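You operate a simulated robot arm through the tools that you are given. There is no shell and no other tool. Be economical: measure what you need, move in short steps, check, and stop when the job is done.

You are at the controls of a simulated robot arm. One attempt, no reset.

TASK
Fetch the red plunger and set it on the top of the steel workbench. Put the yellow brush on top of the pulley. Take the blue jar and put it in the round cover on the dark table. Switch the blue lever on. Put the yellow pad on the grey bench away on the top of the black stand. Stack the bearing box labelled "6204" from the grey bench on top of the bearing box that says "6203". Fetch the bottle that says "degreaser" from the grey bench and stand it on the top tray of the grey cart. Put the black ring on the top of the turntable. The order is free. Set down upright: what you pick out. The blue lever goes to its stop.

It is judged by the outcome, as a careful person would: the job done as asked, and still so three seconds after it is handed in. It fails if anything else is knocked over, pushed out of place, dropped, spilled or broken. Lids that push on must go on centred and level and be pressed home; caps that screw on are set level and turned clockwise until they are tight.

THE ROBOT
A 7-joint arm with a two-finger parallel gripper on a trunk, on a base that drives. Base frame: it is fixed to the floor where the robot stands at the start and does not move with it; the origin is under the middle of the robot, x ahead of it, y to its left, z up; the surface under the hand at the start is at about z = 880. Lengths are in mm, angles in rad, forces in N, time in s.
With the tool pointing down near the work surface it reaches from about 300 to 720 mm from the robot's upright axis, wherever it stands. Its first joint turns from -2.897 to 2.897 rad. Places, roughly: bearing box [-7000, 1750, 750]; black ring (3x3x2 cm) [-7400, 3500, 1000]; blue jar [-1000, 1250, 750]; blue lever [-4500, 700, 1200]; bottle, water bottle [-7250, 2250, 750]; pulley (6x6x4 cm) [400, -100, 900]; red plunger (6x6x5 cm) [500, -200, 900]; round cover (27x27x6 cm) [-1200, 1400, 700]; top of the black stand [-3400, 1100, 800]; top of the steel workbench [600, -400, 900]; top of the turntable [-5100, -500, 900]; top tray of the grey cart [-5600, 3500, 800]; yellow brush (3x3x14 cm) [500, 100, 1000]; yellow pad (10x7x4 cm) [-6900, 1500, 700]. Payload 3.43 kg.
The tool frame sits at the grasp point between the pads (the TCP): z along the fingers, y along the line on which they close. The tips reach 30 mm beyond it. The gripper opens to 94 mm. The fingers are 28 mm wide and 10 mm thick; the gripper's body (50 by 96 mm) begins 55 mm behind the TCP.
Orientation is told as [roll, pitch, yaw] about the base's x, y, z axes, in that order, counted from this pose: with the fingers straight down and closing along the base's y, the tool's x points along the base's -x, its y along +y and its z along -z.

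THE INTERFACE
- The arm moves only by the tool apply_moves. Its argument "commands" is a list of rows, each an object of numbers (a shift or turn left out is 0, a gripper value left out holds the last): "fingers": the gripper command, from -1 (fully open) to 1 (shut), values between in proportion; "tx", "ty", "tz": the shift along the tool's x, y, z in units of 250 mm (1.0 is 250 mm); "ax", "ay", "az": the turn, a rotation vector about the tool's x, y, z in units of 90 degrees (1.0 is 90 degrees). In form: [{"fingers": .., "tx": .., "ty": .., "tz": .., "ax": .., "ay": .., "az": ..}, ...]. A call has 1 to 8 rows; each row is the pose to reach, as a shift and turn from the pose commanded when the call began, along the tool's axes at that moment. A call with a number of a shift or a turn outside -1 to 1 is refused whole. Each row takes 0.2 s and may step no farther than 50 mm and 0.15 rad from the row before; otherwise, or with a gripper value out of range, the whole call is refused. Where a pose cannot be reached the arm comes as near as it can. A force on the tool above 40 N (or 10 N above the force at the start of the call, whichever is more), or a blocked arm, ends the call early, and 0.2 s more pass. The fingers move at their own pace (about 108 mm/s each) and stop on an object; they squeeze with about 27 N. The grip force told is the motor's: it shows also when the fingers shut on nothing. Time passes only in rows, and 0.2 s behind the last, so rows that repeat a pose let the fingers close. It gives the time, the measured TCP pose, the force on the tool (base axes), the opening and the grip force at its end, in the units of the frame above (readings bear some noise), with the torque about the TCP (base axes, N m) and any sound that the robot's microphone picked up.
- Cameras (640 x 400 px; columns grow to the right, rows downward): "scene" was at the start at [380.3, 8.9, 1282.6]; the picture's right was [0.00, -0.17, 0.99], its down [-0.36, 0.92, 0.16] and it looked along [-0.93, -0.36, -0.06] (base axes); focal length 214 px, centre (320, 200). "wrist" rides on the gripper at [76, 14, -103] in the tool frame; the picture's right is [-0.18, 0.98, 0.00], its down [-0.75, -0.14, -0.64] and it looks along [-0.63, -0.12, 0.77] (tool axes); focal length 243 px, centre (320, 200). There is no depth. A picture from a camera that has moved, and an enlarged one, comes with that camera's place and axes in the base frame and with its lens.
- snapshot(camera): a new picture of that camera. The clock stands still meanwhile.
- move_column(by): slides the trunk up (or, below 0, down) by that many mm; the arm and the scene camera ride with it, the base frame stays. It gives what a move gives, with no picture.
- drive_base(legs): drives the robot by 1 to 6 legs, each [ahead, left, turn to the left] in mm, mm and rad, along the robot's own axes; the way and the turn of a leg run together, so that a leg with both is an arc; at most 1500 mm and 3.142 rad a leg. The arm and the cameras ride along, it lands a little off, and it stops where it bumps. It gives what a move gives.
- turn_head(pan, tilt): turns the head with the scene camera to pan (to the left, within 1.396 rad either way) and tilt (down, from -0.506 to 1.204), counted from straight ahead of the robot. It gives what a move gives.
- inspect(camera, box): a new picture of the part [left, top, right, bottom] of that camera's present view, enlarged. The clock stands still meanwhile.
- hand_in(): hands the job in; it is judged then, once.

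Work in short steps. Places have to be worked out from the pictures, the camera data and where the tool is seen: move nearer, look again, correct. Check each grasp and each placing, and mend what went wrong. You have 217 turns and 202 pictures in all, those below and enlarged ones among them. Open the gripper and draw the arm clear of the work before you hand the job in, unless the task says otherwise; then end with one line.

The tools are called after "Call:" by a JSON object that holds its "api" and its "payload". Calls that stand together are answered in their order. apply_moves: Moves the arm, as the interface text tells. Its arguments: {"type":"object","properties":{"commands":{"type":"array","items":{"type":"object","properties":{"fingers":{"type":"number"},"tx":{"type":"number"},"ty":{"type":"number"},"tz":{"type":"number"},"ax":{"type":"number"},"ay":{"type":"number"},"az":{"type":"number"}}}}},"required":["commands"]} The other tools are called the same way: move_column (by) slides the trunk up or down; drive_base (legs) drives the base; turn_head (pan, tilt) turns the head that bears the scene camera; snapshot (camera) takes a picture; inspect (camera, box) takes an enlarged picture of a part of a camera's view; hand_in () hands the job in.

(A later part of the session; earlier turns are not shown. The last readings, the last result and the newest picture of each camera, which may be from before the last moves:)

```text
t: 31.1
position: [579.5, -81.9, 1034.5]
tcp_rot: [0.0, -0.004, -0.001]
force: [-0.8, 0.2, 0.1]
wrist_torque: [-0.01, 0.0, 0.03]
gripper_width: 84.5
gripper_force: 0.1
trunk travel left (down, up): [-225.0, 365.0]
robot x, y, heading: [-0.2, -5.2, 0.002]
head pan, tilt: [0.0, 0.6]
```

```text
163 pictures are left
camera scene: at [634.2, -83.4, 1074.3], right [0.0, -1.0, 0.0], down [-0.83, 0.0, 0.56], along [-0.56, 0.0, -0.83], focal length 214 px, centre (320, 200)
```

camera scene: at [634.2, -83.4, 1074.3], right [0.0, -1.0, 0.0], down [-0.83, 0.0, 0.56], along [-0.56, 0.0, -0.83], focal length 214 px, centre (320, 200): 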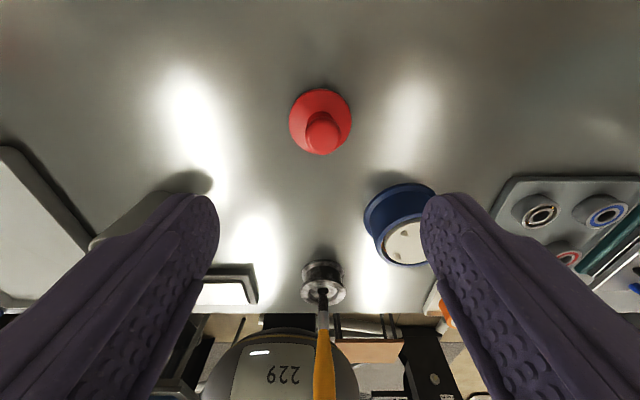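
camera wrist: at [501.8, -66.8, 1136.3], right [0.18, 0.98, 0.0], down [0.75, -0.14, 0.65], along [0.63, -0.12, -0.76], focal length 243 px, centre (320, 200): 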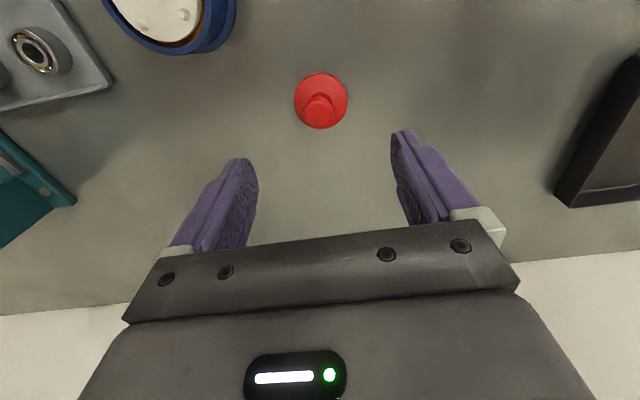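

The plunger stands on the bench. I raise the hand, bring it in, and look behind the robot for the way.

Call:
{"api": "apply_moves", "payload": {"commands": [{"tz": -0.18}, {"tz": -0.36}, {"tz": -0.5}, {"tz": -0.6}, {"tz": -0.6, "tx": 0.18, "ty": 0.06}, {"tz": -0.6, "tx": 0.36, "ty": 0.12}, {"tz": -0.6, "tx": 0.54, "ty": 0.2}, {"tz": -0.6, "tx": 0.7, "ty": 0.28}]}}

Call:
{"api": "turn_head", "payload": {"pan": 0, "tilt": 1.2}}

Call:
{"api": "snapshot", "payload": {"camera": "scene"}}

Call:
{"api": "turn_head", "payload": {"pan": 0.7, "tilt": 1.2}}

Call:
{"api": "snapshot", "payload": {"camera": "scene"}}

Call:
{"api": "turn_head", "payload": {"pan": 1.39, "tilt": 0.5}}

Call:
{"api": "snapshot", "payload": {"camera": "scene"}}

```text
t: 32.9
position: [407.1, -11.1, 1182.3]
tcp_rot: [-0.001, -0.004, -0.001]
force: [-0.7, 0.8, -0.1]
wrist_torque: [-0.02, -0.02, 0.02]
gripper_width: 84.7
gripper_force: 0.1
trunk travel left (down, up): [-225.0, 365.0]
robot x, y, heading: [1.3, -0.5, -0.002]
head pan, tilt: [0.0, 0.6]
```

```text
t: 33.9
position: [408.7, -11.3, 1181.1]
tcp_rot: [0.002, -0.005, 0.001]
force: [-0.3, 0.7, 0.4]
wrist_torque: [-0.02, -0.02, -0.04]
gripper_width: 84.7
gripper_force: 0.1
trunk travel left (down, up): [-225.0, 365.0]
robot x, y, heading: [0.2, 1.8, -0.004]
head pan, tilt: [0.0, 1.201]
```

```text
162 pictures are left
camera scene: at [418.5, -12.7, 1253.8], right [0.0, -1.0, 0.0], down [-0.37, 0.0, 0.93], along [-0.93, 0.0, -0.37], focal length 214 px, centre (320, 200)
```

scene: 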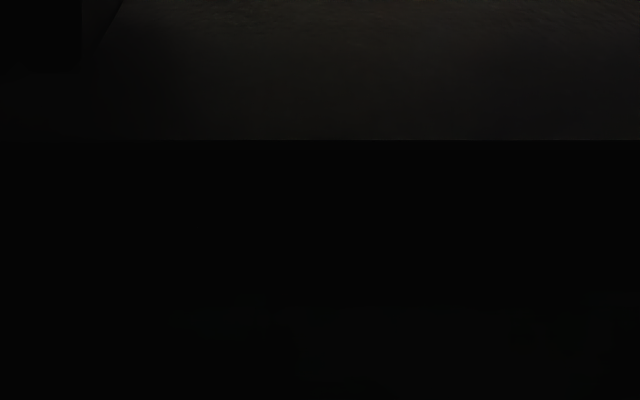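

```text
t: 35.0
position: [407.2, -12.4, 1181.2]
tcp_rot: [0.0, -0.005, 0.0]
force: [-0.7, 0.0, 0.5]
wrist_torque: [0.01, -0.01, 0.0]
gripper_width: 84.5
gripper_force: 0.1
trunk travel left (down, up): [-225.0, 365.0]
robot x, y, heading: [-2.5, 1.6, 0.001]
head pan, tilt: [0.7, 1.201]
```

```text
161 pictures are left
camera scene: at [418.5, 23.2, 1266.9], right [0.0, -0.77, -0.64], down [-0.37, -0.6, 0.71], along [-0.93, 0.23, -0.28], focal length 214 px, centre (320, 200)
```

scene: 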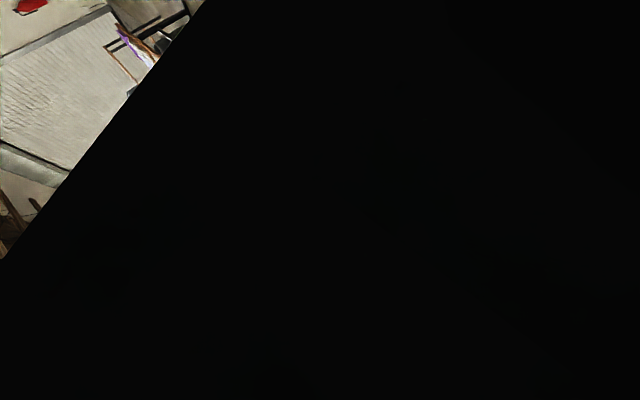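

```text
t: 36.1
position: [409.0, -11.3, 1180.4]
tcp_rot: [-0.001, -0.006, 0.0]
force: [0.7, 0.1, -1.3]
wrist_torque: [0.01, -0.01, -0.03]
gripper_width: 84.4
gripper_force: 0.1
trunk travel left (down, up): [-225.0, 365.0]
robot x, y, heading: [0.4, 1.0, 0.001]
head pan, tilt: [1.389, 0.499]
```

```text
160 pictures are left
camera scene: at [472.0, 76.7, 1293.5], right [0.0, -0.18, -0.98], down [-0.88, -0.47, 0.08], along [-0.48, 0.86, -0.16], focal length 214 px, centre (320, 200)
```

scene: 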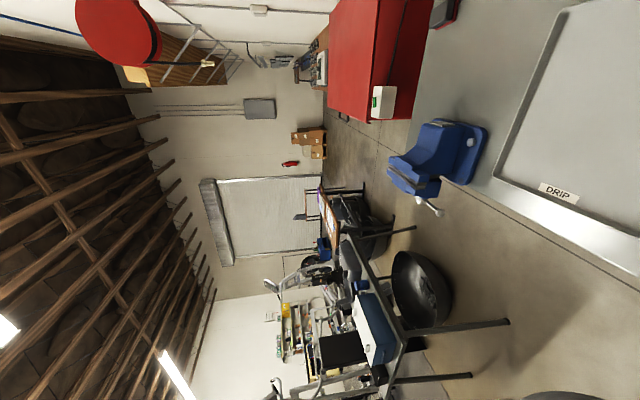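

The table with the blue box seems to span x≈-850…-1520, y≈660…1740. I back off from the bench, turn left by 90° and look along the way.

Call:
{"api": "drive_base", "payload": {"legs": [[-450, 0, 0], [0, 0, 1.571]]}}

Call:
{"api": "turn_head", "payload": {"pan": 0, "tilt": -0.5}}

Call:
{"api": "snapshot", "payload": {"camera": "scene"}}

Call:
{"api": "turn_head", "payload": {"pan": 1.2, "tilt": -0.4}}

Call:
{"api": "snapshot", "payload": {"camera": "scene"}}

```text
t: 42.5
position: [-426.3, 406.6, 1180.6]
tcp_rot: [-0.001, -0.006, 1.553]
force: [1.1, 0.5, -0.1]
wrist_torque: [0.03, 0.01, 0.02]
gripper_width: 84.6
gripper_force: 0.0
trunk travel left (down, up): [-225.0, 365.0]
robot x, y, heading: [-443.7, -1.0, 1.558]
head pan, tilt: [1.389, 0.499]
```

```text
t: 44.1
position: [-426.0, 407.1, 1180.3]
tcp_rot: [-0.001, -0.004, 1.554]
force: [0.9, -0.4, 0.4]
wrist_torque: [0.0, -0.02, -0.03]
gripper_width: 84.6
gripper_force: 0.1
trunk travel left (down, up): [-225.0, 365.0]
robot x, y, heading: [-446.8, -1.8, 1.556]
head pan, tilt: [0.0, -0.499]
```

```text
159 pictures are left
camera scene: at [-423.7, 555.6, 1243.3], right [1.0, -0.02, 0.0], down [-0.01, -0.88, -0.48], along [0.01, 0.48, -0.88], focal length 214 px, centre (320, 200)
```

scene: 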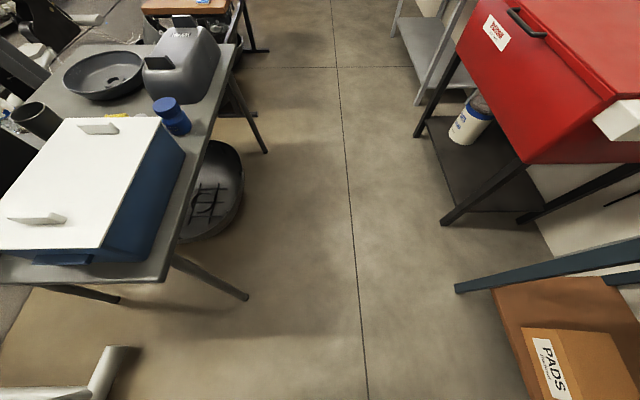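

```text
t: 45.5
position: [-426.9, 406.5, 1181.1]
tcp_rot: [0.001, -0.006, 1.553]
force: [0.1, 0.2, 0.1]
wrist_torque: [-0.02, -0.01, 0.03]
gripper_width: 84.4
gripper_force: 0.0
trunk travel left (down, up): [-225.0, 365.0]
robot x, y, heading: [-447.0, -2.9, 1.555]
head pan, tilt: [1.201, -0.4]
```

```text
158 pictures are left
camera scene: at [-492.0, 549.5, 1283.8], right [0.36, 0.0, -0.93], down [-0.38, -0.91, -0.15], along [-0.85, 0.4, -0.33], focal length 214 px, centre (320, 200)
```

scene: 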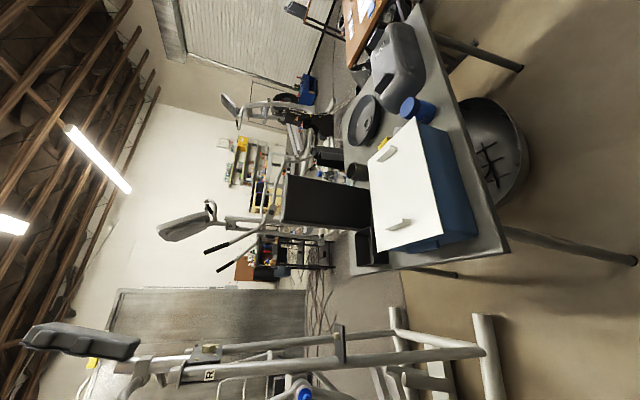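

The blue jar is at about (-905, 1150) and the round dish about (-1277, 1423) on the table with edge x≈-800. I look at my own base to learn its footprint.

Call:
{"api": "turn_head", "payload": {"pan": 0, "tilt": 0.55}}

Call:
{"api": "snapshot", "payload": {"camera": "scene"}}

Call:
{"api": "snapshot", "payload": {"camera": "wrist"}}

```text
t: 46.9
position: [-426.4, 406.3, 1181.3]
tcp_rot: [0.001, -0.005, 1.555]
force: [0.0, 0.3, 0.5]
wrist_torque: [-0.01, 0.0, 0.0]
gripper_width: 84.6
gripper_force: 0.1
trunk travel left (down, up): [-225.0, 365.0]
robot x, y, heading: [-446.4, 0.9, 1.552]
head pan, tilt: [0.0, 0.55]
```

```text
157 pictures are left
camera scene: at [-425.1, 465.1, 1220.2], right [1.0, -0.02, 0.0], down [-0.01, -0.86, 0.52], along [-0.01, -0.52, -0.86], focal length 214 px, centre (320, 200)
```

scene: 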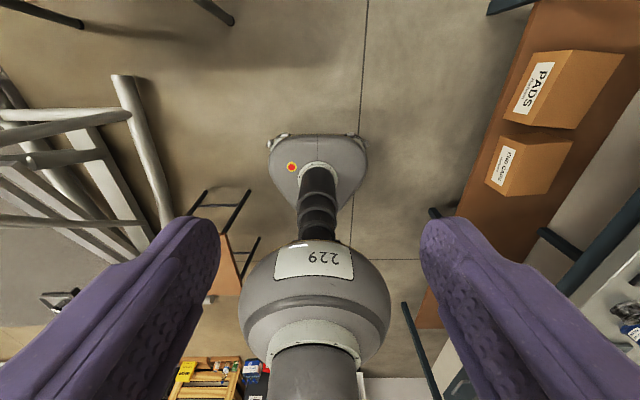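

```text
156 pictures are left
camera wrist: at [-442.7, 331.8, 1283.4], right [-0.98, 0.2, 0.0], down [0.15, 0.75, 0.65], along [0.13, 0.63, -0.76], focal length 243 px, centre (320, 200)
```

wrist: 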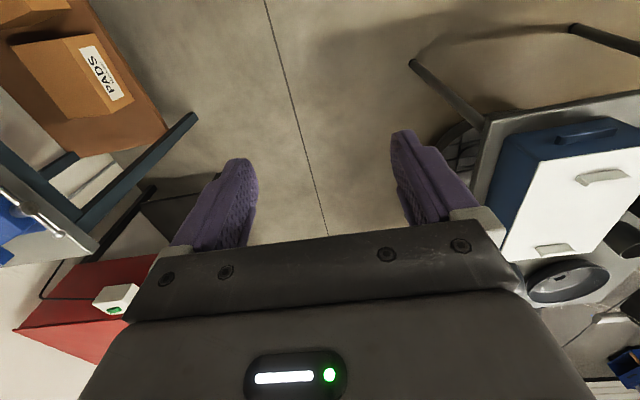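

My base is small and low (≈±230 wide, 200 ahead), so it can go slightly under the table edge. I drive to about (-600, 1300) facing -x.

Call:
{"api": "drive_base", "payload": {"legs": [[1300, 0, 0], [0, 0, 1.586], [170, 0, 0]]}}

Call:
{"api": "turn_head", "payload": {"pan": 0, "tilt": -0.3}}

Call:
{"api": "snapshot", "payload": {"camera": "scene"}}

Call:
{"api": "snapshot", "payload": {"camera": "wrist"}}

```text
t: 58.3
position: [-1008.2, 1282.4, 1178.8]
tcp_rot: [0.001, -0.005, -3.114]
force: [-0.9, -0.1, -1.3]
wrist_torque: [0.01, -0.01, -0.02]
gripper_width: 84.6
gripper_force: 0.0
trunk travel left (down, up): [-225.0, 365.0]
robot x, y, heading: [-594.6, 1281.9, -3.111]
head pan, tilt: [0.0, 0.55]
```

```text
t: 59.5
position: [-1007.9, 1281.9, 1179.5]
tcp_rot: [0.0, -0.006, -3.115]
force: [-0.4, 0.2, -0.1]
wrist_torque: [-0.01, -0.03, 0.01]
gripper_width: 84.5
gripper_force: 0.1
trunk travel left (down, up): [-225.0, 365.0]
robot x, y, heading: [-597.9, 1282.9, -3.117]
head pan, tilt: [0.0, -0.3]
```

```text
155 pictures are left
camera scene: at [-1142.4, 1277.2, 1231.7], right [-0.03, 1.0, 0.0], down [0.95, 0.03, -0.3], along [-0.3, -0.01, -0.95], focal length 214 px, centre (320, 200)
```

scene: 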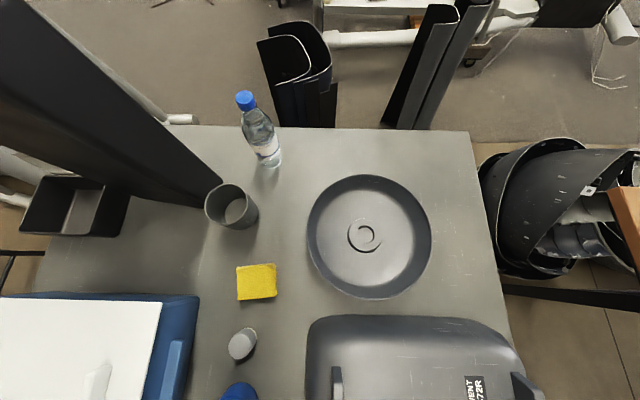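

```text
154 pictures are left
camera wrist: at [-931.4, 1271.0, 1283.4], right [-0.16, -0.99, 0.0], down [-0.75, 0.12, 0.65], along [-0.64, 0.1, -0.76], focal length 243 px, centre (320, 200)
```

wrist: 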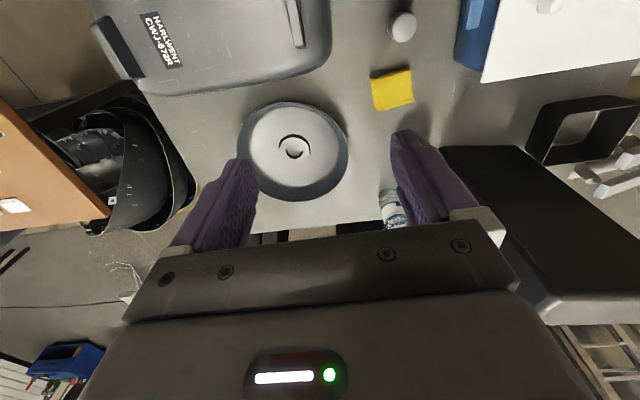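

The dish (round cover) lies at about (-1217, 1393). The blue jar is at the lower picture edge; I tilt the head to see it.

Call:
{"api": "turn_head", "payload": {"pan": 0, "tilt": 0.2}}

Call:
{"api": "snapshot", "payload": {"camera": "scene"}}

Call:
{"api": "turn_head", "payload": {"pan": -0.6, "tilt": 0.3}}

Call:
{"api": "snapshot", "payload": {"camera": "scene"}}

```text
t: 60.4
position: [-1007.7, 1282.2, 1181.1]
tcp_rot: [0.0, -0.007, -3.116]
force: [0.6, 0.6, -0.3]
wrist_torque: [-0.03, 0.02, -0.03]
gripper_width: 84.7
gripper_force: 0.1
trunk travel left (down, up): [-225.0, 365.0]
robot x, y, heading: [-597.7, 1282.1, -3.109]
head pan, tilt: [0.0, 0.201]
```

```text
153 pictures are left
camera scene: at [-1098.7, 1278.4, 1216.9], right [-0.03, 1.0, 0.0], down [0.98, 0.03, 0.19], along [0.19, 0.01, -0.98], focal length 214 px, centre (320, 200)
```

scene: 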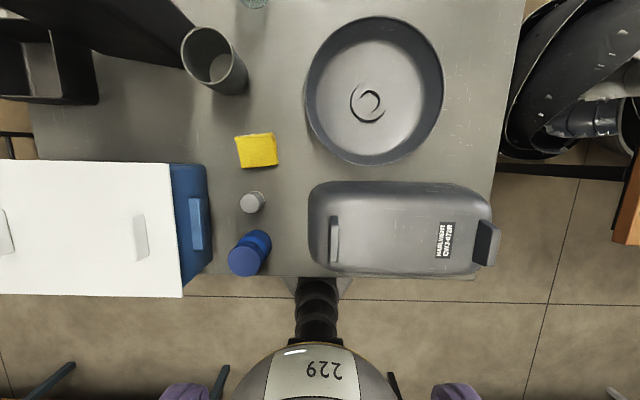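

```text
t: 61.4
position: [-1008.3, 1282.3, 1181.5]
tcp_rot: [0.0, -0.004, -3.114]
force: [-0.1, -0.3, 0.7]
wrist_torque: [0.0, 0.0, 0.03]
gripper_width: 84.7
gripper_force: 0.1
trunk travel left (down, up): [-225.0, 365.0]
robot x, y, heading: [-598.7, 1280.5, -3.117]
head pan, tilt: [-0.6, 0.3]
```

```text
152 pictures are left
camera scene: at [-1090.7, 1331.3, 1233.0], right [-0.02, 0.82, 0.56], down [0.96, -0.14, 0.24], along [0.28, 0.55, -0.79], focal length 214 px, centre (320, 200)
```

scene: 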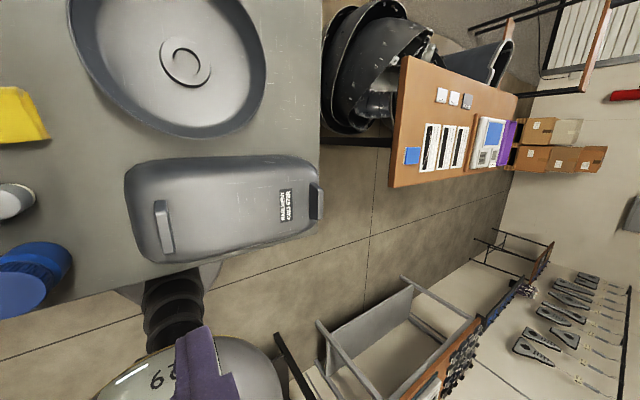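

Jar: centre about (-895, 1133), ~68 mm wide, top z≈815. I lower the trunk and bring the hand above it to look.

Call:
{"api": "move_column", "payload": {"by": -130}}

Call:
{"api": "apply_moves", "payload": {"commands": [{"fingers": -1, "tx": 0.115, "ty": 0.15}, {"tx": 0.23, "ty": 0.3}, {"tx": 0.345, "ty": 0.45}, {"tx": 0.45, "ty": 0.6}]}}

Call:
{"api": "turn_head", "payload": {"pan": 0, "tilt": 0.5}}

Call:
{"api": "snapshot", "payload": {"camera": "wrist"}}

Call:
{"api": "snapshot", "payload": {"camera": "scene"}}

```text
t: 63.0
position: [-1007.2, 1281.9, 1051.0]
tcp_rot: [0.0, -0.005, -3.114]
force: [-0.5, 0.3, -0.2]
wrist_torque: [0.02, 0.03, 0.0]
gripper_width: 84.3
gripper_force: 0.0
trunk travel left (down, up): [-95.0, 495.0]
robot x, y, heading: [-599.2, 1283.6, -3.118]
head pan, tilt: [-0.6, 0.3]
```

```text
t: 64.0
position: [-886.8, 1134.0, 1048.0]
tcp_rot: [0.0, -0.004, -3.118]
force: [0.3, 0.7, -0.6]
wrist_torque: [-0.01, 0.04, -0.02]
gripper_width: 94.1
gripper_force: 0.0
trunk travel left (down, up): [-95.0, 495.0]
robot x, y, heading: [-598.7, 1282.8, -3.114]
head pan, tilt: [-0.6, 0.3]
```

```text
t: 65.0
position: [-888.4, 1133.5, 1049.1]
tcp_rot: [0.0, -0.006, -3.114]
force: [0.6, 0.3, -0.7]
wrist_torque: [0.01, 0.01, 0.01]
gripper_width: 94.0
gripper_force: 0.0
trunk travel left (down, up): [-95.0, 495.0]
robot x, y, heading: [-599.0, 1284.1, -3.111]
head pan, tilt: [0.0, 0.499]
```

```text
151 pictures are left
camera wrist: at [-812.5, 1123.0, 1152.1], right [-0.16, -0.99, 0.0], down [-0.75, 0.12, 0.65], along [-0.64, 0.1, -0.76], focal length 243 px, centre (320, 200)
```

wrist: 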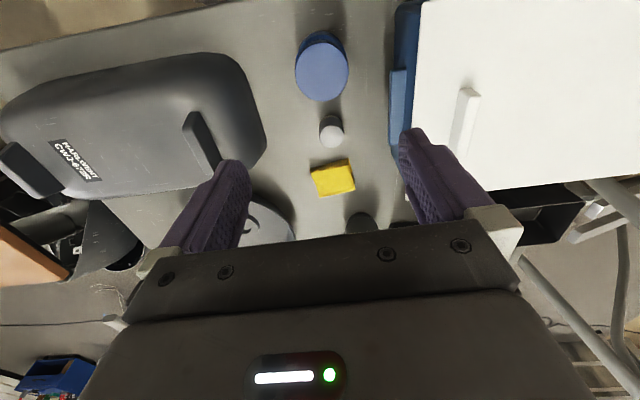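

```text
150 pictures are left
camera scene: at [-952.1, 1131.2, 1087.7], right [-0.03, 1.0, 0.0], down [0.88, 0.02, 0.47], along [0.47, 0.01, -0.88], focal length 214 px, centre (320, 200)
```

scene: 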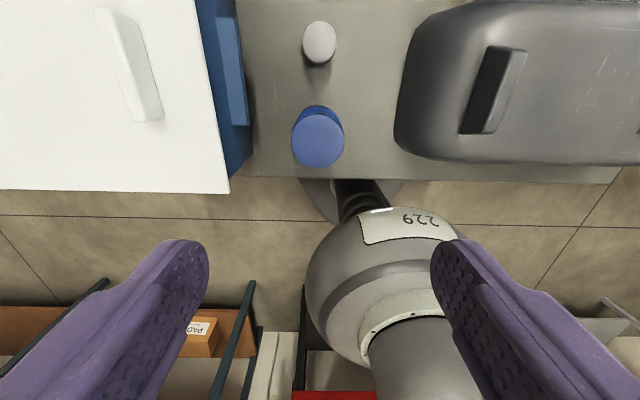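

Jar top centre (-889, 1132, 818), 65 mm wide, room on both sides. I descend straight and grip at z≈795.

Call:
{"api": "apply_moves", "payload": {"commands": [{"tz": 0.2, "ty": 0.004}, {"tz": 0.4, "ty": 0.004}, {"tz": 0.6, "ty": 0.004}, {"tz": 0.74, "ty": 0.004}]}}

Call:
{"api": "snapshot", "payload": {"camera": "wrist"}}

Call:
{"api": "snapshot", "payload": {"camera": "scene"}}

```text
t: 66.0
position: [-890.3, 1134.2, 862.6]
tcp_rot: [-0.001, -0.005, -3.113]
force: [0.4, -0.9, 0.1]
wrist_torque: [0.02, -0.01, -0.01]
gripper_width: 93.9
gripper_force: 0.1
trunk travel left (down, up): [-95.0, 495.0]
robot x, y, heading: [-602.2, 1280.7, -3.112]
head pan, tilt: [0.0, 0.499]
```

```text
149 pictures are left
camera wrist: at [-814.4, 1123.3, 965.4], right [-0.16, -0.99, 0.0], down [-0.75, 0.12, 0.65], along [-0.64, 0.1, -0.76], focal length 243 px, centre (320, 200)
```

wrist: 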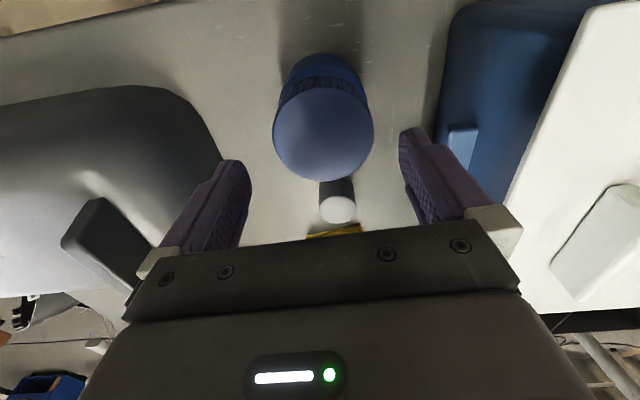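

```text
148 pictures are left
camera scene: at [-953.9, 1131.4, 901.0], right [-0.03, 1.0, 0.0], down [0.88, 0.02, 0.47], along [0.47, 0.01, -0.88], focal length 214 px, centre (320, 200)
```

scene: 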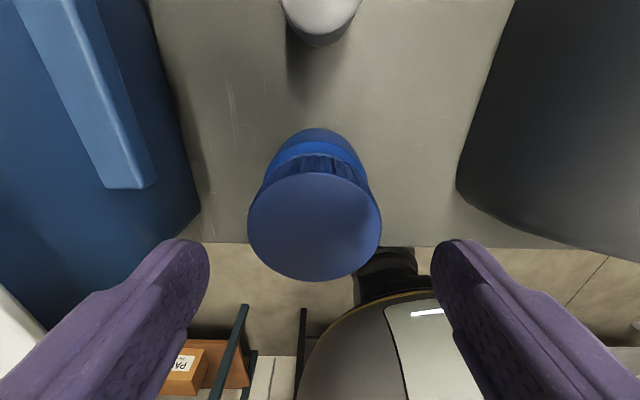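

Aligned within 3 mm; descend to z≈795 and close on it.

Call:
{"api": "apply_moves", "payload": {"commands": [{"tz": 0.1, "tx": 0.008, "ty": 0.012}, {"tz": 0.2, "tx": 0.008, "ty": 0.012}, {"tz": 0.275, "tx": 0.008, "ty": 0.012}, {"tz": 0.275, "tx": 0.008, "ty": 0.012, "fingers": -0.5}, {"tz": 0.275, "tx": 0.008, "ty": 0.012, "fingers": 0}, {"tz": 0.275, "tx": 0.008, "ty": 0.012, "fingers": 1}, {"tz": 0.275, "tx": 0.008, "ty": 0.012, "fingers": 1}]}}

Call:
{"api": "snapshot", "payload": {"camera": "scene"}}

```text
t: 67.6
position: [-890.2, 1130.7, 795.2]
tcp_rot: [-0.001, -0.006, -3.112]
force: [-0.9, 0.2, -0.9]
wrist_torque: [-0.01, -0.02, 0.01]
gripper_width: 72.6
gripper_force: 26.6
trunk travel left (down, up): [-95.0, 495.0]
robot x, y, heading: [-599.0, 1284.8, -3.115]
head pan, tilt: [0.0, 0.499]
```

```text
147 pictures are left
camera scene: at [-953.5, 1127.8, 833.9], right [-0.03, 1.0, 0.0], down [0.88, 0.02, 0.47], along [0.47, 0.01, -0.88], focal length 214 px, centre (320, 200)
```

scene: 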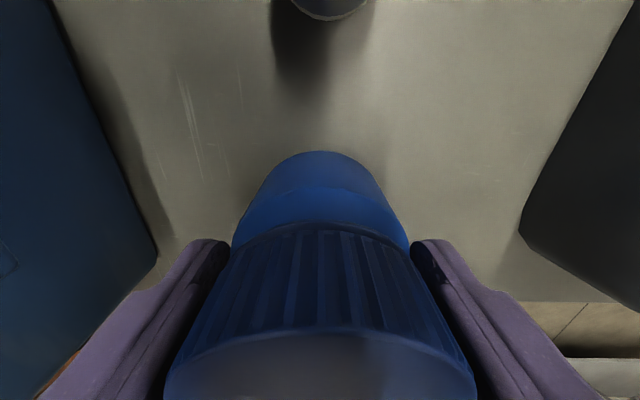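

Gripped (72.6 mm). I lift it and move toward the dish, high above the things on the table.

Call:
{"api": "apply_moves", "payload": {"commands": [{"tz": -0.1}, {"tz": -0.28}, {"tz": -0.46}, {"tz": -0.64}, {"tz": -0.82}, {"tz": -0.96}]}}

Call:
{"api": "apply_moves", "payload": {"commands": [{"tx": -0.15, "ty": -0.12}, {"tx": -0.3, "ty": -0.24}, {"tx": -0.45, "ty": -0.36}, {"tx": -0.6, "ty": -0.48}, {"tx": -0.75, "ty": -0.6}, {"tx": -0.9, "ty": -0.72}]}}

Call:
{"api": "snapshot", "payload": {"camera": "wrist"}}

Call:
{"api": "snapshot", "payload": {"camera": "scene"}}

```text
t: 69.0
position: [-889.0, 1132.5, 1035.1]
tcp_rot: [-0.002, -0.005, -3.113]
force: [-0.9, 0.5, -3.0]
wrist_torque: [-0.03, -0.01, -0.02]
gripper_width: 72.7
gripper_force: 27.1
trunk travel left (down, up): [-95.0, 495.0]
robot x, y, heading: [-599.3, 1283.6, -3.112]
head pan, tilt: [0.0, 0.499]
```

```text
t: 70.4
position: [-1120.2, 1305.4, 1036.1]
tcp_rot: [0.0, -0.004, -3.113]
force: [0.2, 0.0, -3.9]
wrist_torque: [0.03, -0.01, -0.01]
gripper_width: 72.7
gripper_force: 27.2
trunk travel left (down, up): [-95.0, 495.0]
robot x, y, heading: [-601.9, 1281.6, -3.117]
head pan, tilt: [0.0, 0.499]
```

```text
146 pictures are left
camera wrist: at [-1043.2, 1293.6, 1138.7], right [-0.16, -0.99, 0.0], down [-0.75, 0.12, 0.65], along [-0.64, 0.1, -0.76], focal length 243 px, centre (320, 200)
```

wrist: 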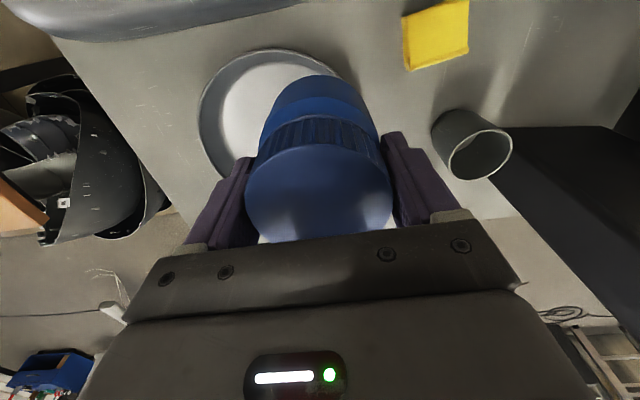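

```text
145 pictures are left
camera scene: at [-1182.7, 1301.7, 1074.1], right [-0.03, 1.0, 0.0], down [0.88, 0.02, 0.48], along [0.47, 0.01, -0.88], focal length 214 px, centre (320, 200)
```

scene: 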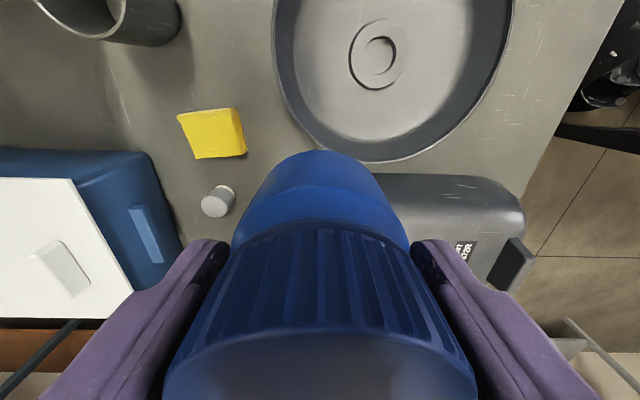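

Dish centre ≈(-1220, 1385) with a ring feature in the middle; I zoom to see its floor and pick a flat spot.

Call:
{"api": "inspect", "payload": {"camera": "scene", "box": [260, 0, 520, 170]}}

```text
2.35 times, centred on (390, 85) of scene
camera zoom: at [-1182.7, 1301.7, 1074.1], right [-0.03, 1.0, 0.0], down [0.88, 0.02, 0.48], along [0.47, 0.01, -0.88], focal length 505 px, centre (155, 471)
```

zoom: 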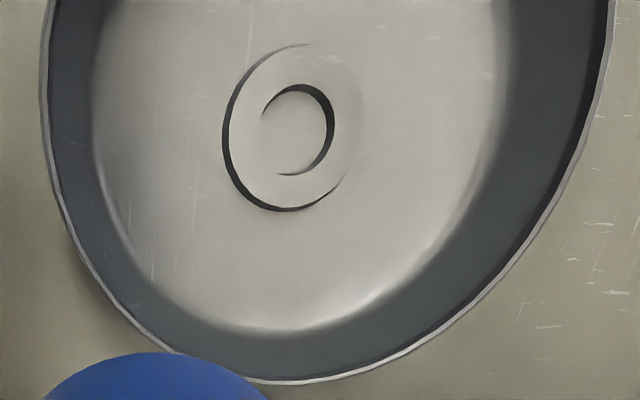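

The boss is flat-topped, about 65 mm wide, centred at (-1219, 1380); I set the jar centred on it. I move there first, still high.

Call:
{"api": "apply_moves", "payload": {"commands": [{"tx": -0.133, "ty": -0.1}, {"tx": -0.266, "ty": -0.2}, {"tx": -0.4, "ty": -0.308}, {"tx": -0.4, "ty": -0.308, "tz": 0.18}, {"tx": -0.4, "ty": -0.308, "tz": 0.36}, {"tx": -0.4, "ty": -0.308, "tz": 0.5}]}}

Call:
{"api": "snapshot", "payload": {"camera": "wrist"}}

Call:
{"api": "snapshot", "payload": {"camera": "scene"}}

```text
t: 71.8
position: [-1224.2, 1379.9, 911.8]
tcp_rot: [-0.001, -0.007, -3.113]
force: [0.3, -0.8, -2.4]
wrist_torque: [0.02, 0.02, -0.01]
gripper_width: 72.7
gripper_force: 27.0
trunk travel left (down, up): [-95.0, 495.0]
robot x, y, heading: [-601.4, 1282.4, -3.117]
head pan, tilt: [0.0, 0.499]
```

```text
143 pictures are left
camera wrist: at [-1147.9, 1369.3, 1015.3], right [-0.16, -0.99, 0.0], down [-0.75, 0.12, 0.65], along [-0.64, 0.1, -0.76], focal length 243 px, centre (320, 200)
```

wrist: 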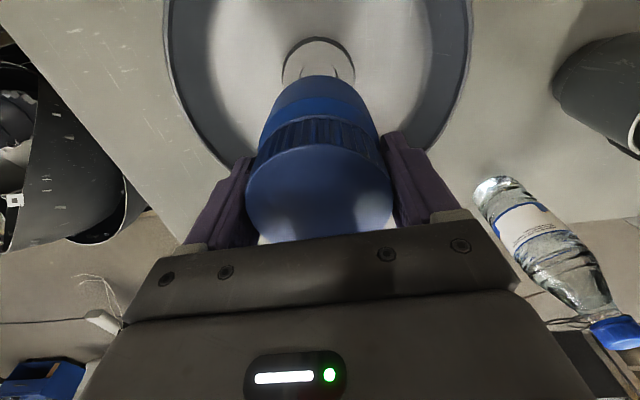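

```text
142 pictures are left
camera scene: at [-1287.4, 1377.5, 950.9], right [-0.03, 1.0, 0.0], down [0.88, 0.02, 0.47], along [0.47, 0.01, -0.88], focal length 214 px, centre (320, 200)
```

scene: 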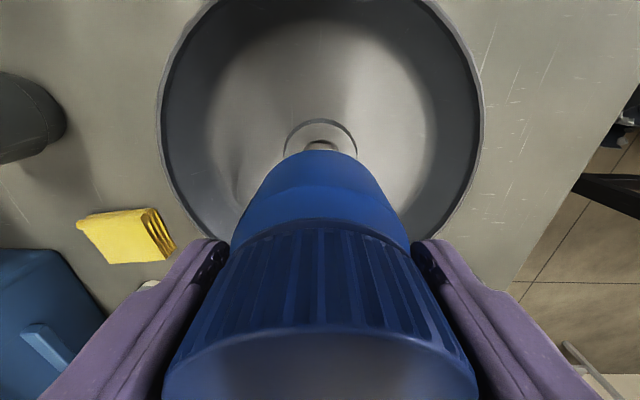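

Boss is about at (-1217, 1380); I shift 4 mm, descend to just above, then feel for contact.

Call:
{"api": "apply_moves", "payload": {"commands": [{"tx": 0.016, "tz": 0.15}, {"tx": 0.018, "tz": 0.28}, {"tx": 0.018, "tz": 0.36}]}}

Call:
{"api": "apply_moves", "payload": {"commands": [{"tz": 0.016}, {"tz": 0.032}, {"tz": 0.044}]}}

Call:
{"api": "snapshot", "payload": {"camera": "scene"}}

Call:
{"api": "snapshot", "payload": {"camera": "wrist"}}

```text
t: 72.6
position: [-1219.1, 1380.8, 821.7]
tcp_rot: [0.0, -0.005, -3.113]
force: [0.0, -0.9, -3.2]
wrist_torque: [0.0, -0.01, 0.0]
gripper_width: 72.5
gripper_force: 26.9
trunk travel left (down, up): [-95.0, 495.0]
robot x, y, heading: [-602.2, 1283.9, -3.116]
head pan, tilt: [0.0, 0.499]
```

```text
t: 73.4
position: [-1218.3, 1380.1, 811.8]
tcp_rot: [-0.001, -0.005, -3.113]
force: [-0.6, 0.1, -4.6]
wrist_torque: [-0.03, -0.02, 0.0]
gripper_width: 72.7
gripper_force: 26.9
trunk travel left (down, up): [-95.0, 495.0]
robot x, y, heading: [-600.2, 1285.3, -3.113]
head pan, tilt: [0.0, 0.499]
```

```text
141 pictures are left
camera scene: at [-1280.9, 1377.2, 850.2], right [-0.03, 1.0, 0.0], down [0.88, 0.02, 0.47], along [0.47, 0.01, -0.88], focal length 214 px, centre (320, 200)
```

scene: 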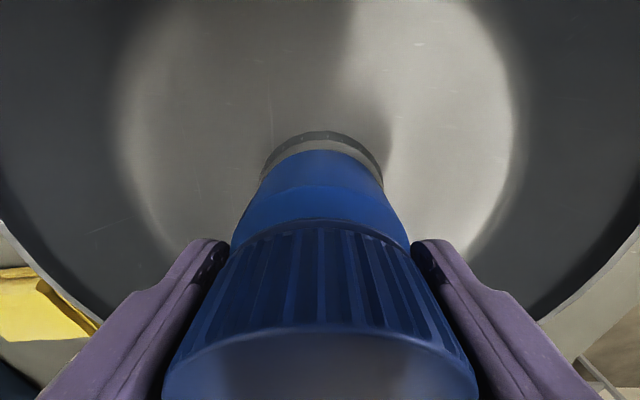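

```text
140 pictures are left
camera wrist: at [-1141.5, 1369.0, 914.6], right [-0.16, -0.99, 0.0], down [-0.75, 0.12, 0.65], along [-0.64, 0.1, -0.76], focal length 243 px, centre (320, 200)
```

wrist: 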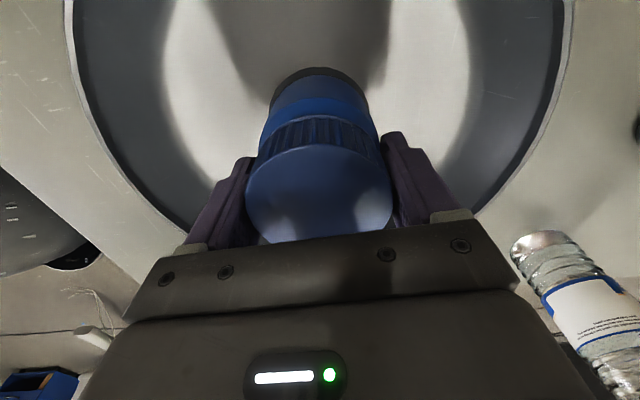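

Nearly centred; boss seems ~3 mm further out. I shift and continue down in small steps until contact.

Call:
{"api": "apply_moves", "payload": {"commands": [{"tx": -0.012}, {"tx": -0.012, "tz": 0.012}, {"tx": -0.012, "tz": 0.02}]}}

Call:
{"api": "apply_moves", "payload": {"commands": [{"tz": 0.008}, {"tz": 0.016}]}}

Call:
{"api": "apply_moves", "payload": {"commands": [{"tz": 0.004}, {"tz": 0.008}]}}

```text
t: 74.2
position: [-1221.3, 1378.0, 806.0]
tcp_rot: [0.001, -0.005, -3.114]
force: [-1.0, 0.2, -3.8]
wrist_torque: [0.02, 0.0, -0.04]
gripper_width: 73.0
gripper_force: 27.3
trunk travel left (down, up): [-95.0, 495.0]
robot x, y, heading: [-597.3, 1282.1, -3.109]
head pan, tilt: [0.0, 0.499]
```

```text
t: 74.8
position: [-1220.3, 1380.3, 801.6]
tcp_rot: [-0.001, -0.006, -3.114]
force: [0.0, 0.3, -3.3]
wrist_torque: [-0.02, 0.0, -0.03]
gripper_width: 72.7
gripper_force: 26.9
trunk travel left (down, up): [-95.0, 495.0]
robot x, y, heading: [-598.0, 1281.1, -3.109]
head pan, tilt: [0.0, 0.499]
```

```text
t: 75.4
position: [-1220.1, 1380.2, 800.7]
tcp_rot: [-0.001, -0.004, -3.114]
force: [0.3, -0.3, -3.4]
wrist_torque: [0.0, -0.01, 0.05]
gripper_width: 73.0
gripper_force: 27.3
trunk travel left (down, up): [-95.0, 495.0]
robot x, y, heading: [-598.4, 1283.5, -3.113]
head pan, tilt: [0.0, 0.499]
```

Call:
{"api": "apply_moves", "payload": {"commands": [{"tz": 0.006}, {"tz": 0.012}]}}

Call:
{"api": "apply_moves", "payload": {"commands": [{"tz": 0.006}, {"tz": 0.012}]}}

Call:
{"api": "snapshot", "payload": {"camera": "scene"}}

```text
t: 76.0
position: [-1221.9, 1380.0, 799.8]
tcp_rot: [-0.002, -0.007, -3.113]
force: [4.6, -0.1, 18.1]
wrist_torque: [-0.06, -0.74, 0.0]
gripper_width: 72.5
gripper_force: 27.5
trunk travel left (down, up): [-95.0, 495.0]
robot x, y, heading: [-600.1, 1286.0, -3.11]
head pan, tilt: [0.0, 0.499]
```

```text
t: 76.6
position: [-1220.3, 1379.6, 795.9]
tcp_rot: [-0.002, -0.008, -3.113]
force: [-1.7, 0.4, 26.1]
wrist_torque: [-0.04, 0.09, -0.02]
gripper_width: 72.6
gripper_force: 27.2
trunk travel left (down, up): [-95.0, 495.0]
robot x, y, heading: [-600.2, 1283.9, -3.116]
head pan, tilt: [0.0, 0.499]
```

```text
139 pictures are left
camera scene: at [-1283.7, 1376.4, 835.2], right [-0.03, 1.0, 0.0], down [0.88, 0.02, 0.47], along [0.47, 0.01, -0.88], focal length 214 px, centre (320, 200)
```

scene: 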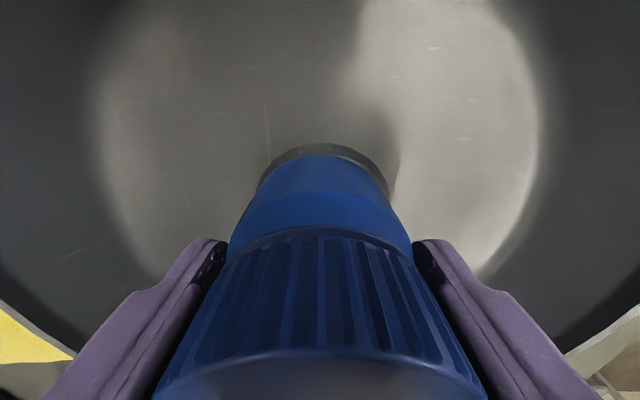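

It sits on the boss. I relieve the push a little, open, and rise.

Call:
{"api": "apply_moves", "payload": {"commands": [{"tz": -0.008}, {"tz": -0.008, "fingers": -0.6}, {"tz": -0.008, "fingers": -0.9}, {"tz": -0.008, "fingers": -1}, {"tz": -0.16}, {"tz": -0.34}, {"tz": -0.52}, {"tz": -0.7}]}}

Call:
{"api": "snapshot", "payload": {"camera": "wrist"}}

Call:
{"api": "snapshot", "payload": {"camera": "scene"}}

```text
t: 78.4
position: [-1220.2, 1381.3, 971.2]
tcp_rot: [0.0, -0.003, -3.112]
force: [0.2, 0.0, 0.7]
wrist_torque: [0.02, 0.0, -0.01]
gripper_width: 93.9
gripper_force: 0.1
trunk travel left (down, up): [-95.0, 495.0]
robot x, y, heading: [-600.4, 1279.3, -3.12]
head pan, tilt: [0.0, 0.499]
```

```text
138 pictures are left
camera wrist: at [-1144.3, 1369.8, 1073.6], right [-0.16, -0.99, 0.0], down [-0.75, 0.12, 0.65], along [-0.64, 0.1, -0.76], focal length 243 px, centre (320, 200)
```

wrist: 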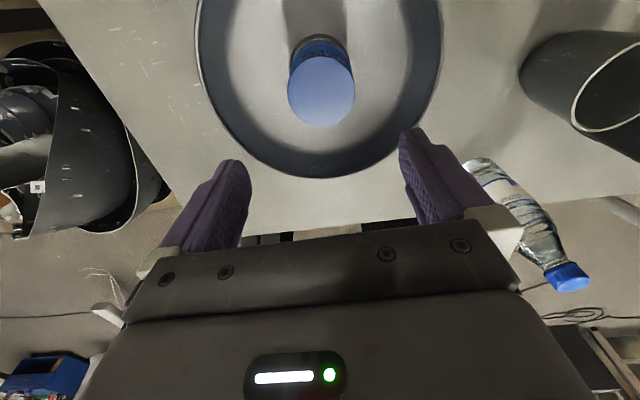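

```text
137 pictures are left
camera scene: at [-1283.8, 1378.0, 1009.0], right [-0.03, 1.0, 0.0], down [0.88, 0.02, 0.48], along [0.47, 0.01, -0.88], focal length 214 px, centre (320, 200)
```

scene: 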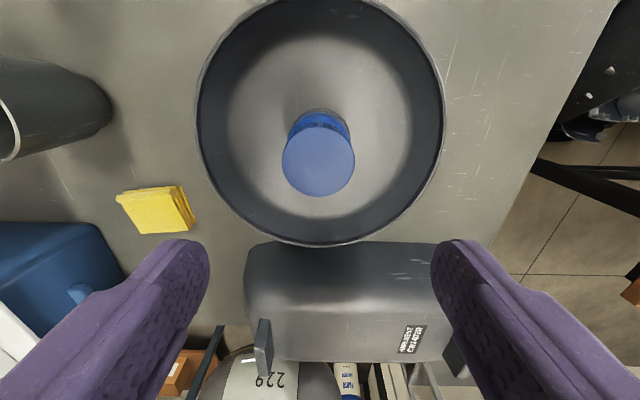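

The jar stands upright in the round cover. I draw the hand in, raise the trunk, and tilt the hand forward so the head camera can survey the hall.

Call:
{"api": "move_column", "payload": {"by": 300}}

Call:
{"api": "apply_moves", "payload": {"commands": [{"tx": 0.17, "ty": 0.07, "ay": -0.08}, {"tx": 0.34, "ty": 0.14, "ay": -0.16}, {"tx": 0.51, "ty": 0.21, "ay": -0.24}, {"tx": 0.68, "ty": 0.28, "ay": -0.32}, {"tx": 0.84, "ty": 0.36, "ay": -0.4}, {"tx": 0.84, "ty": 0.36, "ay": -0.48}, {"tx": 0.84, "ty": 0.36, "ay": -0.56}]}}

Call:
{"api": "turn_head", "payload": {"pan": 0, "tilt": -0.4}}

Call:
{"api": "snapshot", "payload": {"camera": "scene"}}

Call:
{"api": "turn_head", "payload": {"pan": 1.0, "tilt": -0.2}}

Call:
{"api": "snapshot", "payload": {"camera": "scene"}}

Call:
{"api": "turn_head", "payload": {"pan": -1.0, "tilt": -0.2}}

Call:
{"api": "snapshot", "payload": {"camera": "scene"}}

```text
t: 81.4
position: [-1221.3, 1379.4, 1269.4]
tcp_rot: [-0.001, -0.006, -3.115]
force: [-0.1, -0.6, -0.6]
wrist_torque: [-0.02, -0.01, 0.0]
gripper_width: 93.9
gripper_force: 0.1
trunk travel left (down, up): [-395.0, 195.0]
robot x, y, heading: [-603.1, 1282.9, -3.117]
head pan, tilt: [0.0, 0.499]
```

```text
t: 83.0
position: [-1060.9, 1301.3, 1272.6]
tcp_rot: [-0.001, -0.887, -3.114]
force: [-0.3, -0.1, 0.4]
wrist_torque: [0.0, 0.0, 0.03]
gripper_width: 94.4
gripper_force: 0.1
out of reach, approached as far as the arm can: row 5, 6, 7
trunk travel left (down, up): [-395.0, 195.0]
robot x, y, heading: [-597.4, 1283.4, -3.117]
head pan, tilt: [0.0, 0.499]
```

```text
t: 84.2
position: [-1060.1, 1301.2, 1273.2]
tcp_rot: [0.0, -0.884, -3.113]
force: [0.8, -0.2, 0.4]
wrist_torque: [0.0, 0.02, -0.01]
gripper_width: 94.0
gripper_force: 0.1
trunk travel left (down, up): [-395.0, 195.0]
robot x, y, heading: [-602.2, 1281.5, -3.117]
head pan, tilt: [0.0, -0.4]
```

```text
136 pictures are left
camera scene: at [-1106.8, 1298.5, 1418.8], right [-0.03, 1.0, 0.0], down [0.28, 0.01, -0.96], along [-0.96, -0.03, -0.28], focal length 214 px, centre (320, 200)
```

scene: 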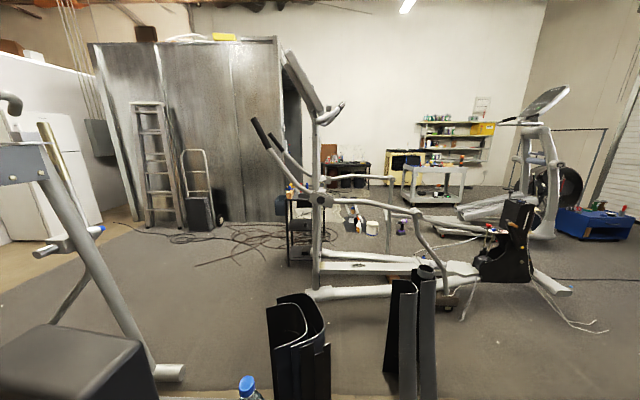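

```text
t: 85.5
position: [-1059.7, 1301.6, 1272.7]
tcp_rot: [0.0, -0.882, -3.114]
force: [0.0, 0.7, -0.1]
wrist_torque: [-0.02, 0.0, -0.01]
gripper_width: 93.9
gripper_force: 0.1
trunk travel left (down, up): [-395.0, 195.0]
robot x, y, heading: [-598.6, 1281.3, -3.11]
head pan, tilt: [1.0, -0.201]
```

```text
135 pictures are left
camera scene: at [-1073.2, 1229.4, 1424.7], right [-0.66, 0.52, -0.53], down [0.54, -0.15, -0.83], along [-0.51, -0.84, -0.18], focal length 214 px, centre (320, 200)
```

scene: 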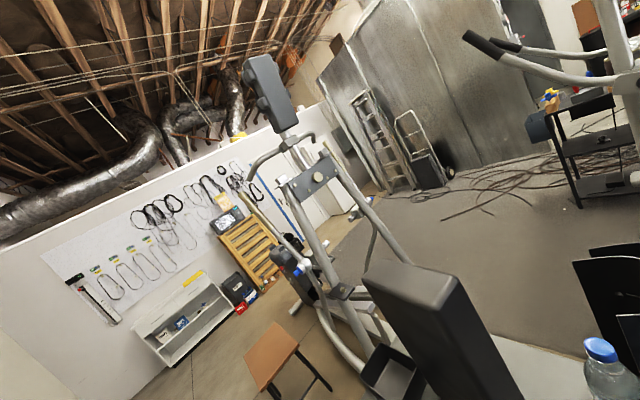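

```text
t: 87.4
position: [-1059.3, 1301.4, 1272.2]
tcp_rot: [0.0, -0.883, -3.114]
force: [-0.1, 0.8, -0.1]
wrist_torque: [-0.03, 0.0, 0.01]
gripper_width: 93.9
gripper_force: 0.0
trunk travel left (down, up): [-395.0, 195.0]
robot x, y, heading: [-602.1, 1283.4, -3.114]
head pan, tilt: [-1.0, -0.201]
```

```text
134 pictures are left
camera scene: at [-1077.1, 1369.3, 1424.8], right [0.64, 0.56, 0.53], down [0.53, 0.18, -0.83], along [-0.56, 0.81, -0.18], focal length 214 px, centre (320, 200)
```

scene: 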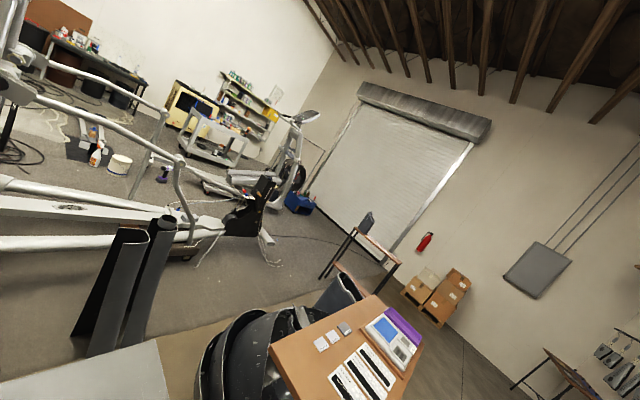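

The survey shows the cart at (-5600, 3500), the grey bench beyond and machines between. The near trainer blocks y≈-380…390 at x≈-1450, so I go round it on the -y side. First I back off and slide left, then look.

Call:
{"api": "drive_base", "payload": {"legs": [[-200, 0, 0], [0, 1400, 0], [0, 1000, 0]]}}

Call:
{"api": "turn_head", "payload": {"pan": 0, "tilt": -0.3}}

Call:
{"api": "snapshot", "payload": {"camera": "scene"}}

Call:
{"api": "turn_head", "payload": {"pan": 0.9, "tilt": -0.1}}

Call:
{"api": "snapshot", "payload": {"camera": "scene"}}

```text
t: 100.4
position: [-791.8, -1109.1, 1273.2]
tcp_rot: [-0.001, -0.884, -3.111]
force: [-0.1, -0.1, -0.4]
wrist_torque: [0.01, -0.01, -0.02]
gripper_width: 94.0
gripper_force: 0.1
trunk travel left (down, up): [-395.0, 195.0]
robot x, y, heading: [-329.2, -1126.4, -3.111]
head pan, tilt: [-1.0, -0.201]
```

```text
t: 101.7
position: [-793.5, -1108.0, 1273.3]
tcp_rot: [0.0, -0.885, -3.112]
force: [0.2, 1.0, 0.2]
wrist_torque: [-0.01, -0.02, -0.01]
gripper_width: 93.9
gripper_force: 0.2
trunk travel left (down, up): [-395.0, 195.0]
robot x, y, heading: [-331.4, -1125.4, -3.114]
head pan, tilt: [0.0, -0.3]
```

```text
133 pictures are left
camera scene: at [-838.6, -1111.1, 1409.7], right [-0.03, 1.0, 0.0], down [0.38, 0.01, -0.93], along [-0.93, -0.03, -0.38], focal length 214 px, centre (320, 200)
```

scene: 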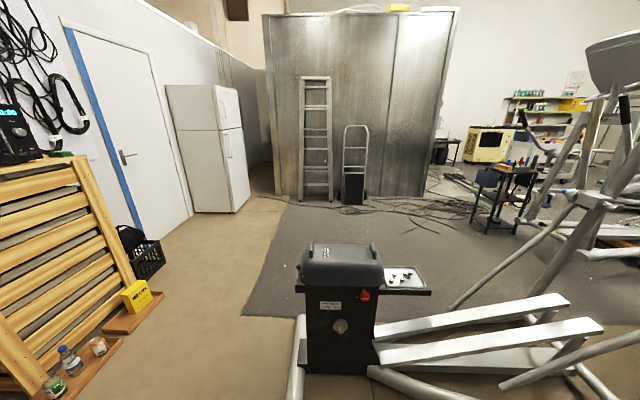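

```text
t: 102.9
position: [-792.8, -1108.1, 1273.4]
tcp_rot: [0.0, -0.885, -3.112]
force: [-0.2, -0.2, -0.4]
wrist_torque: [0.03, -0.01, 0.03]
gripper_width: 93.9
gripper_force: 0.0
trunk travel left (down, up): [-395.0, 195.0]
robot x, y, heading: [-332.0, -1127.7, -3.113]
head pan, tilt: [0.901, -0.099]
```

```text
132 pictures are left
camera scene: at [-807.2, -1178.5, 1412.2], right [-0.62, 0.6, -0.5], down [0.58, -0.06, -0.81], along [-0.52, -0.79, -0.32], focal length 214 px, centre (320, 200)
```

scene: 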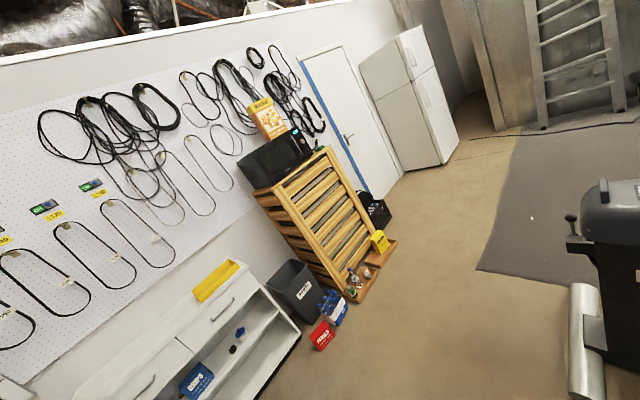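

There is a free lane around y≈-1830 between the trainer end (y≈-1270) and the crate (y≈-2480). I drive through it, then back toward the middle at x≈-3000.

Call:
{"api": "drive_base", "payload": {"legs": [[0, 700, 0], [1400, 0, 0], [1250, 0, 0], [0, -1200, 0], [0, -900, 0]]}}

Call:
{"api": "turn_head", "payload": {"pan": 0, "tilt": -0.3}}

Call:
{"api": "snapshot", "payload": {"camera": "scene"}}

Call:
{"api": "turn_head", "payload": {"pan": -0.9, "tilt": -0.1}}

Call:
{"api": "snapshot", "payload": {"camera": "scene"}}

```text
t: 129.2
position: [-3427.4, 219.1, 1272.2]
tcp_rot: [0.0, -0.884, -3.12]
force: [-0.3, 0.4, 0.2]
wrist_torque: [0.0, 0.01, 0.0]
gripper_width: 93.8
gripper_force: 0.0
trunk travel left (down, up): [-395.0, 195.0]
robot x, y, heading: [-2967.1, 196.0, -3.118]
head pan, tilt: [0.901, -0.099]
```

```text
t: 130.4
position: [-3426.6, 219.1, 1273.4]
tcp_rot: [0.001, -0.884, -3.117]
force: [-0.7, -0.9, -0.4]
wrist_torque: [0.01, 0.0, 0.0]
gripper_width: 93.7
gripper_force: 0.2
trunk travel left (down, up): [-395.0, 195.0]
robot x, y, heading: [-2966.5, 199.8, -3.119]
head pan, tilt: [0.0, -0.3]
```

```text
131 pictures are left
camera scene: at [-3473.2, 216.9, 1409.6], right [-0.02, 1.0, 0.0], down [0.38, 0.01, -0.93], along [-0.93, -0.02, -0.38], focal length 214 px, centre (320, 200)
```

scene: 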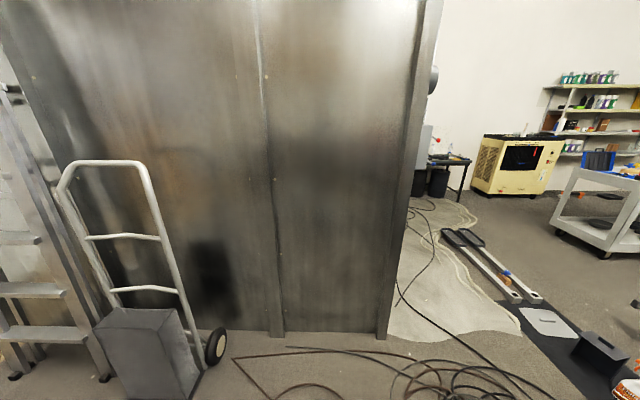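

```text
t: 131.6
position: [-3426.7, 219.6, 1272.1]
tcp_rot: [0.0, -0.883, -3.117]
force: [0.6, 0.7, 0.5]
wrist_torque: [0.03, 0.01, -0.01]
gripper_width: 94.0
gripper_force: 0.0
trunk travel left (down, up): [-395.0, 195.0]
robot x, y, heading: [-2969.9, 196.8, -3.118]
head pan, tilt: [-0.901, -0.099]
```

```text
130 pictures are left
camera scene: at [-3445.3, 285.8, 1412.3], right [0.59, 0.64, 0.5], down [0.58, 0.09, -0.81], along [-0.56, 0.77, -0.32], focal length 214 px, centre (320, 200)
```

scene: 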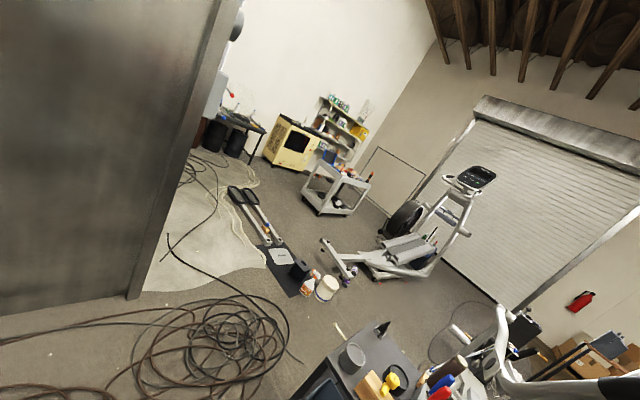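

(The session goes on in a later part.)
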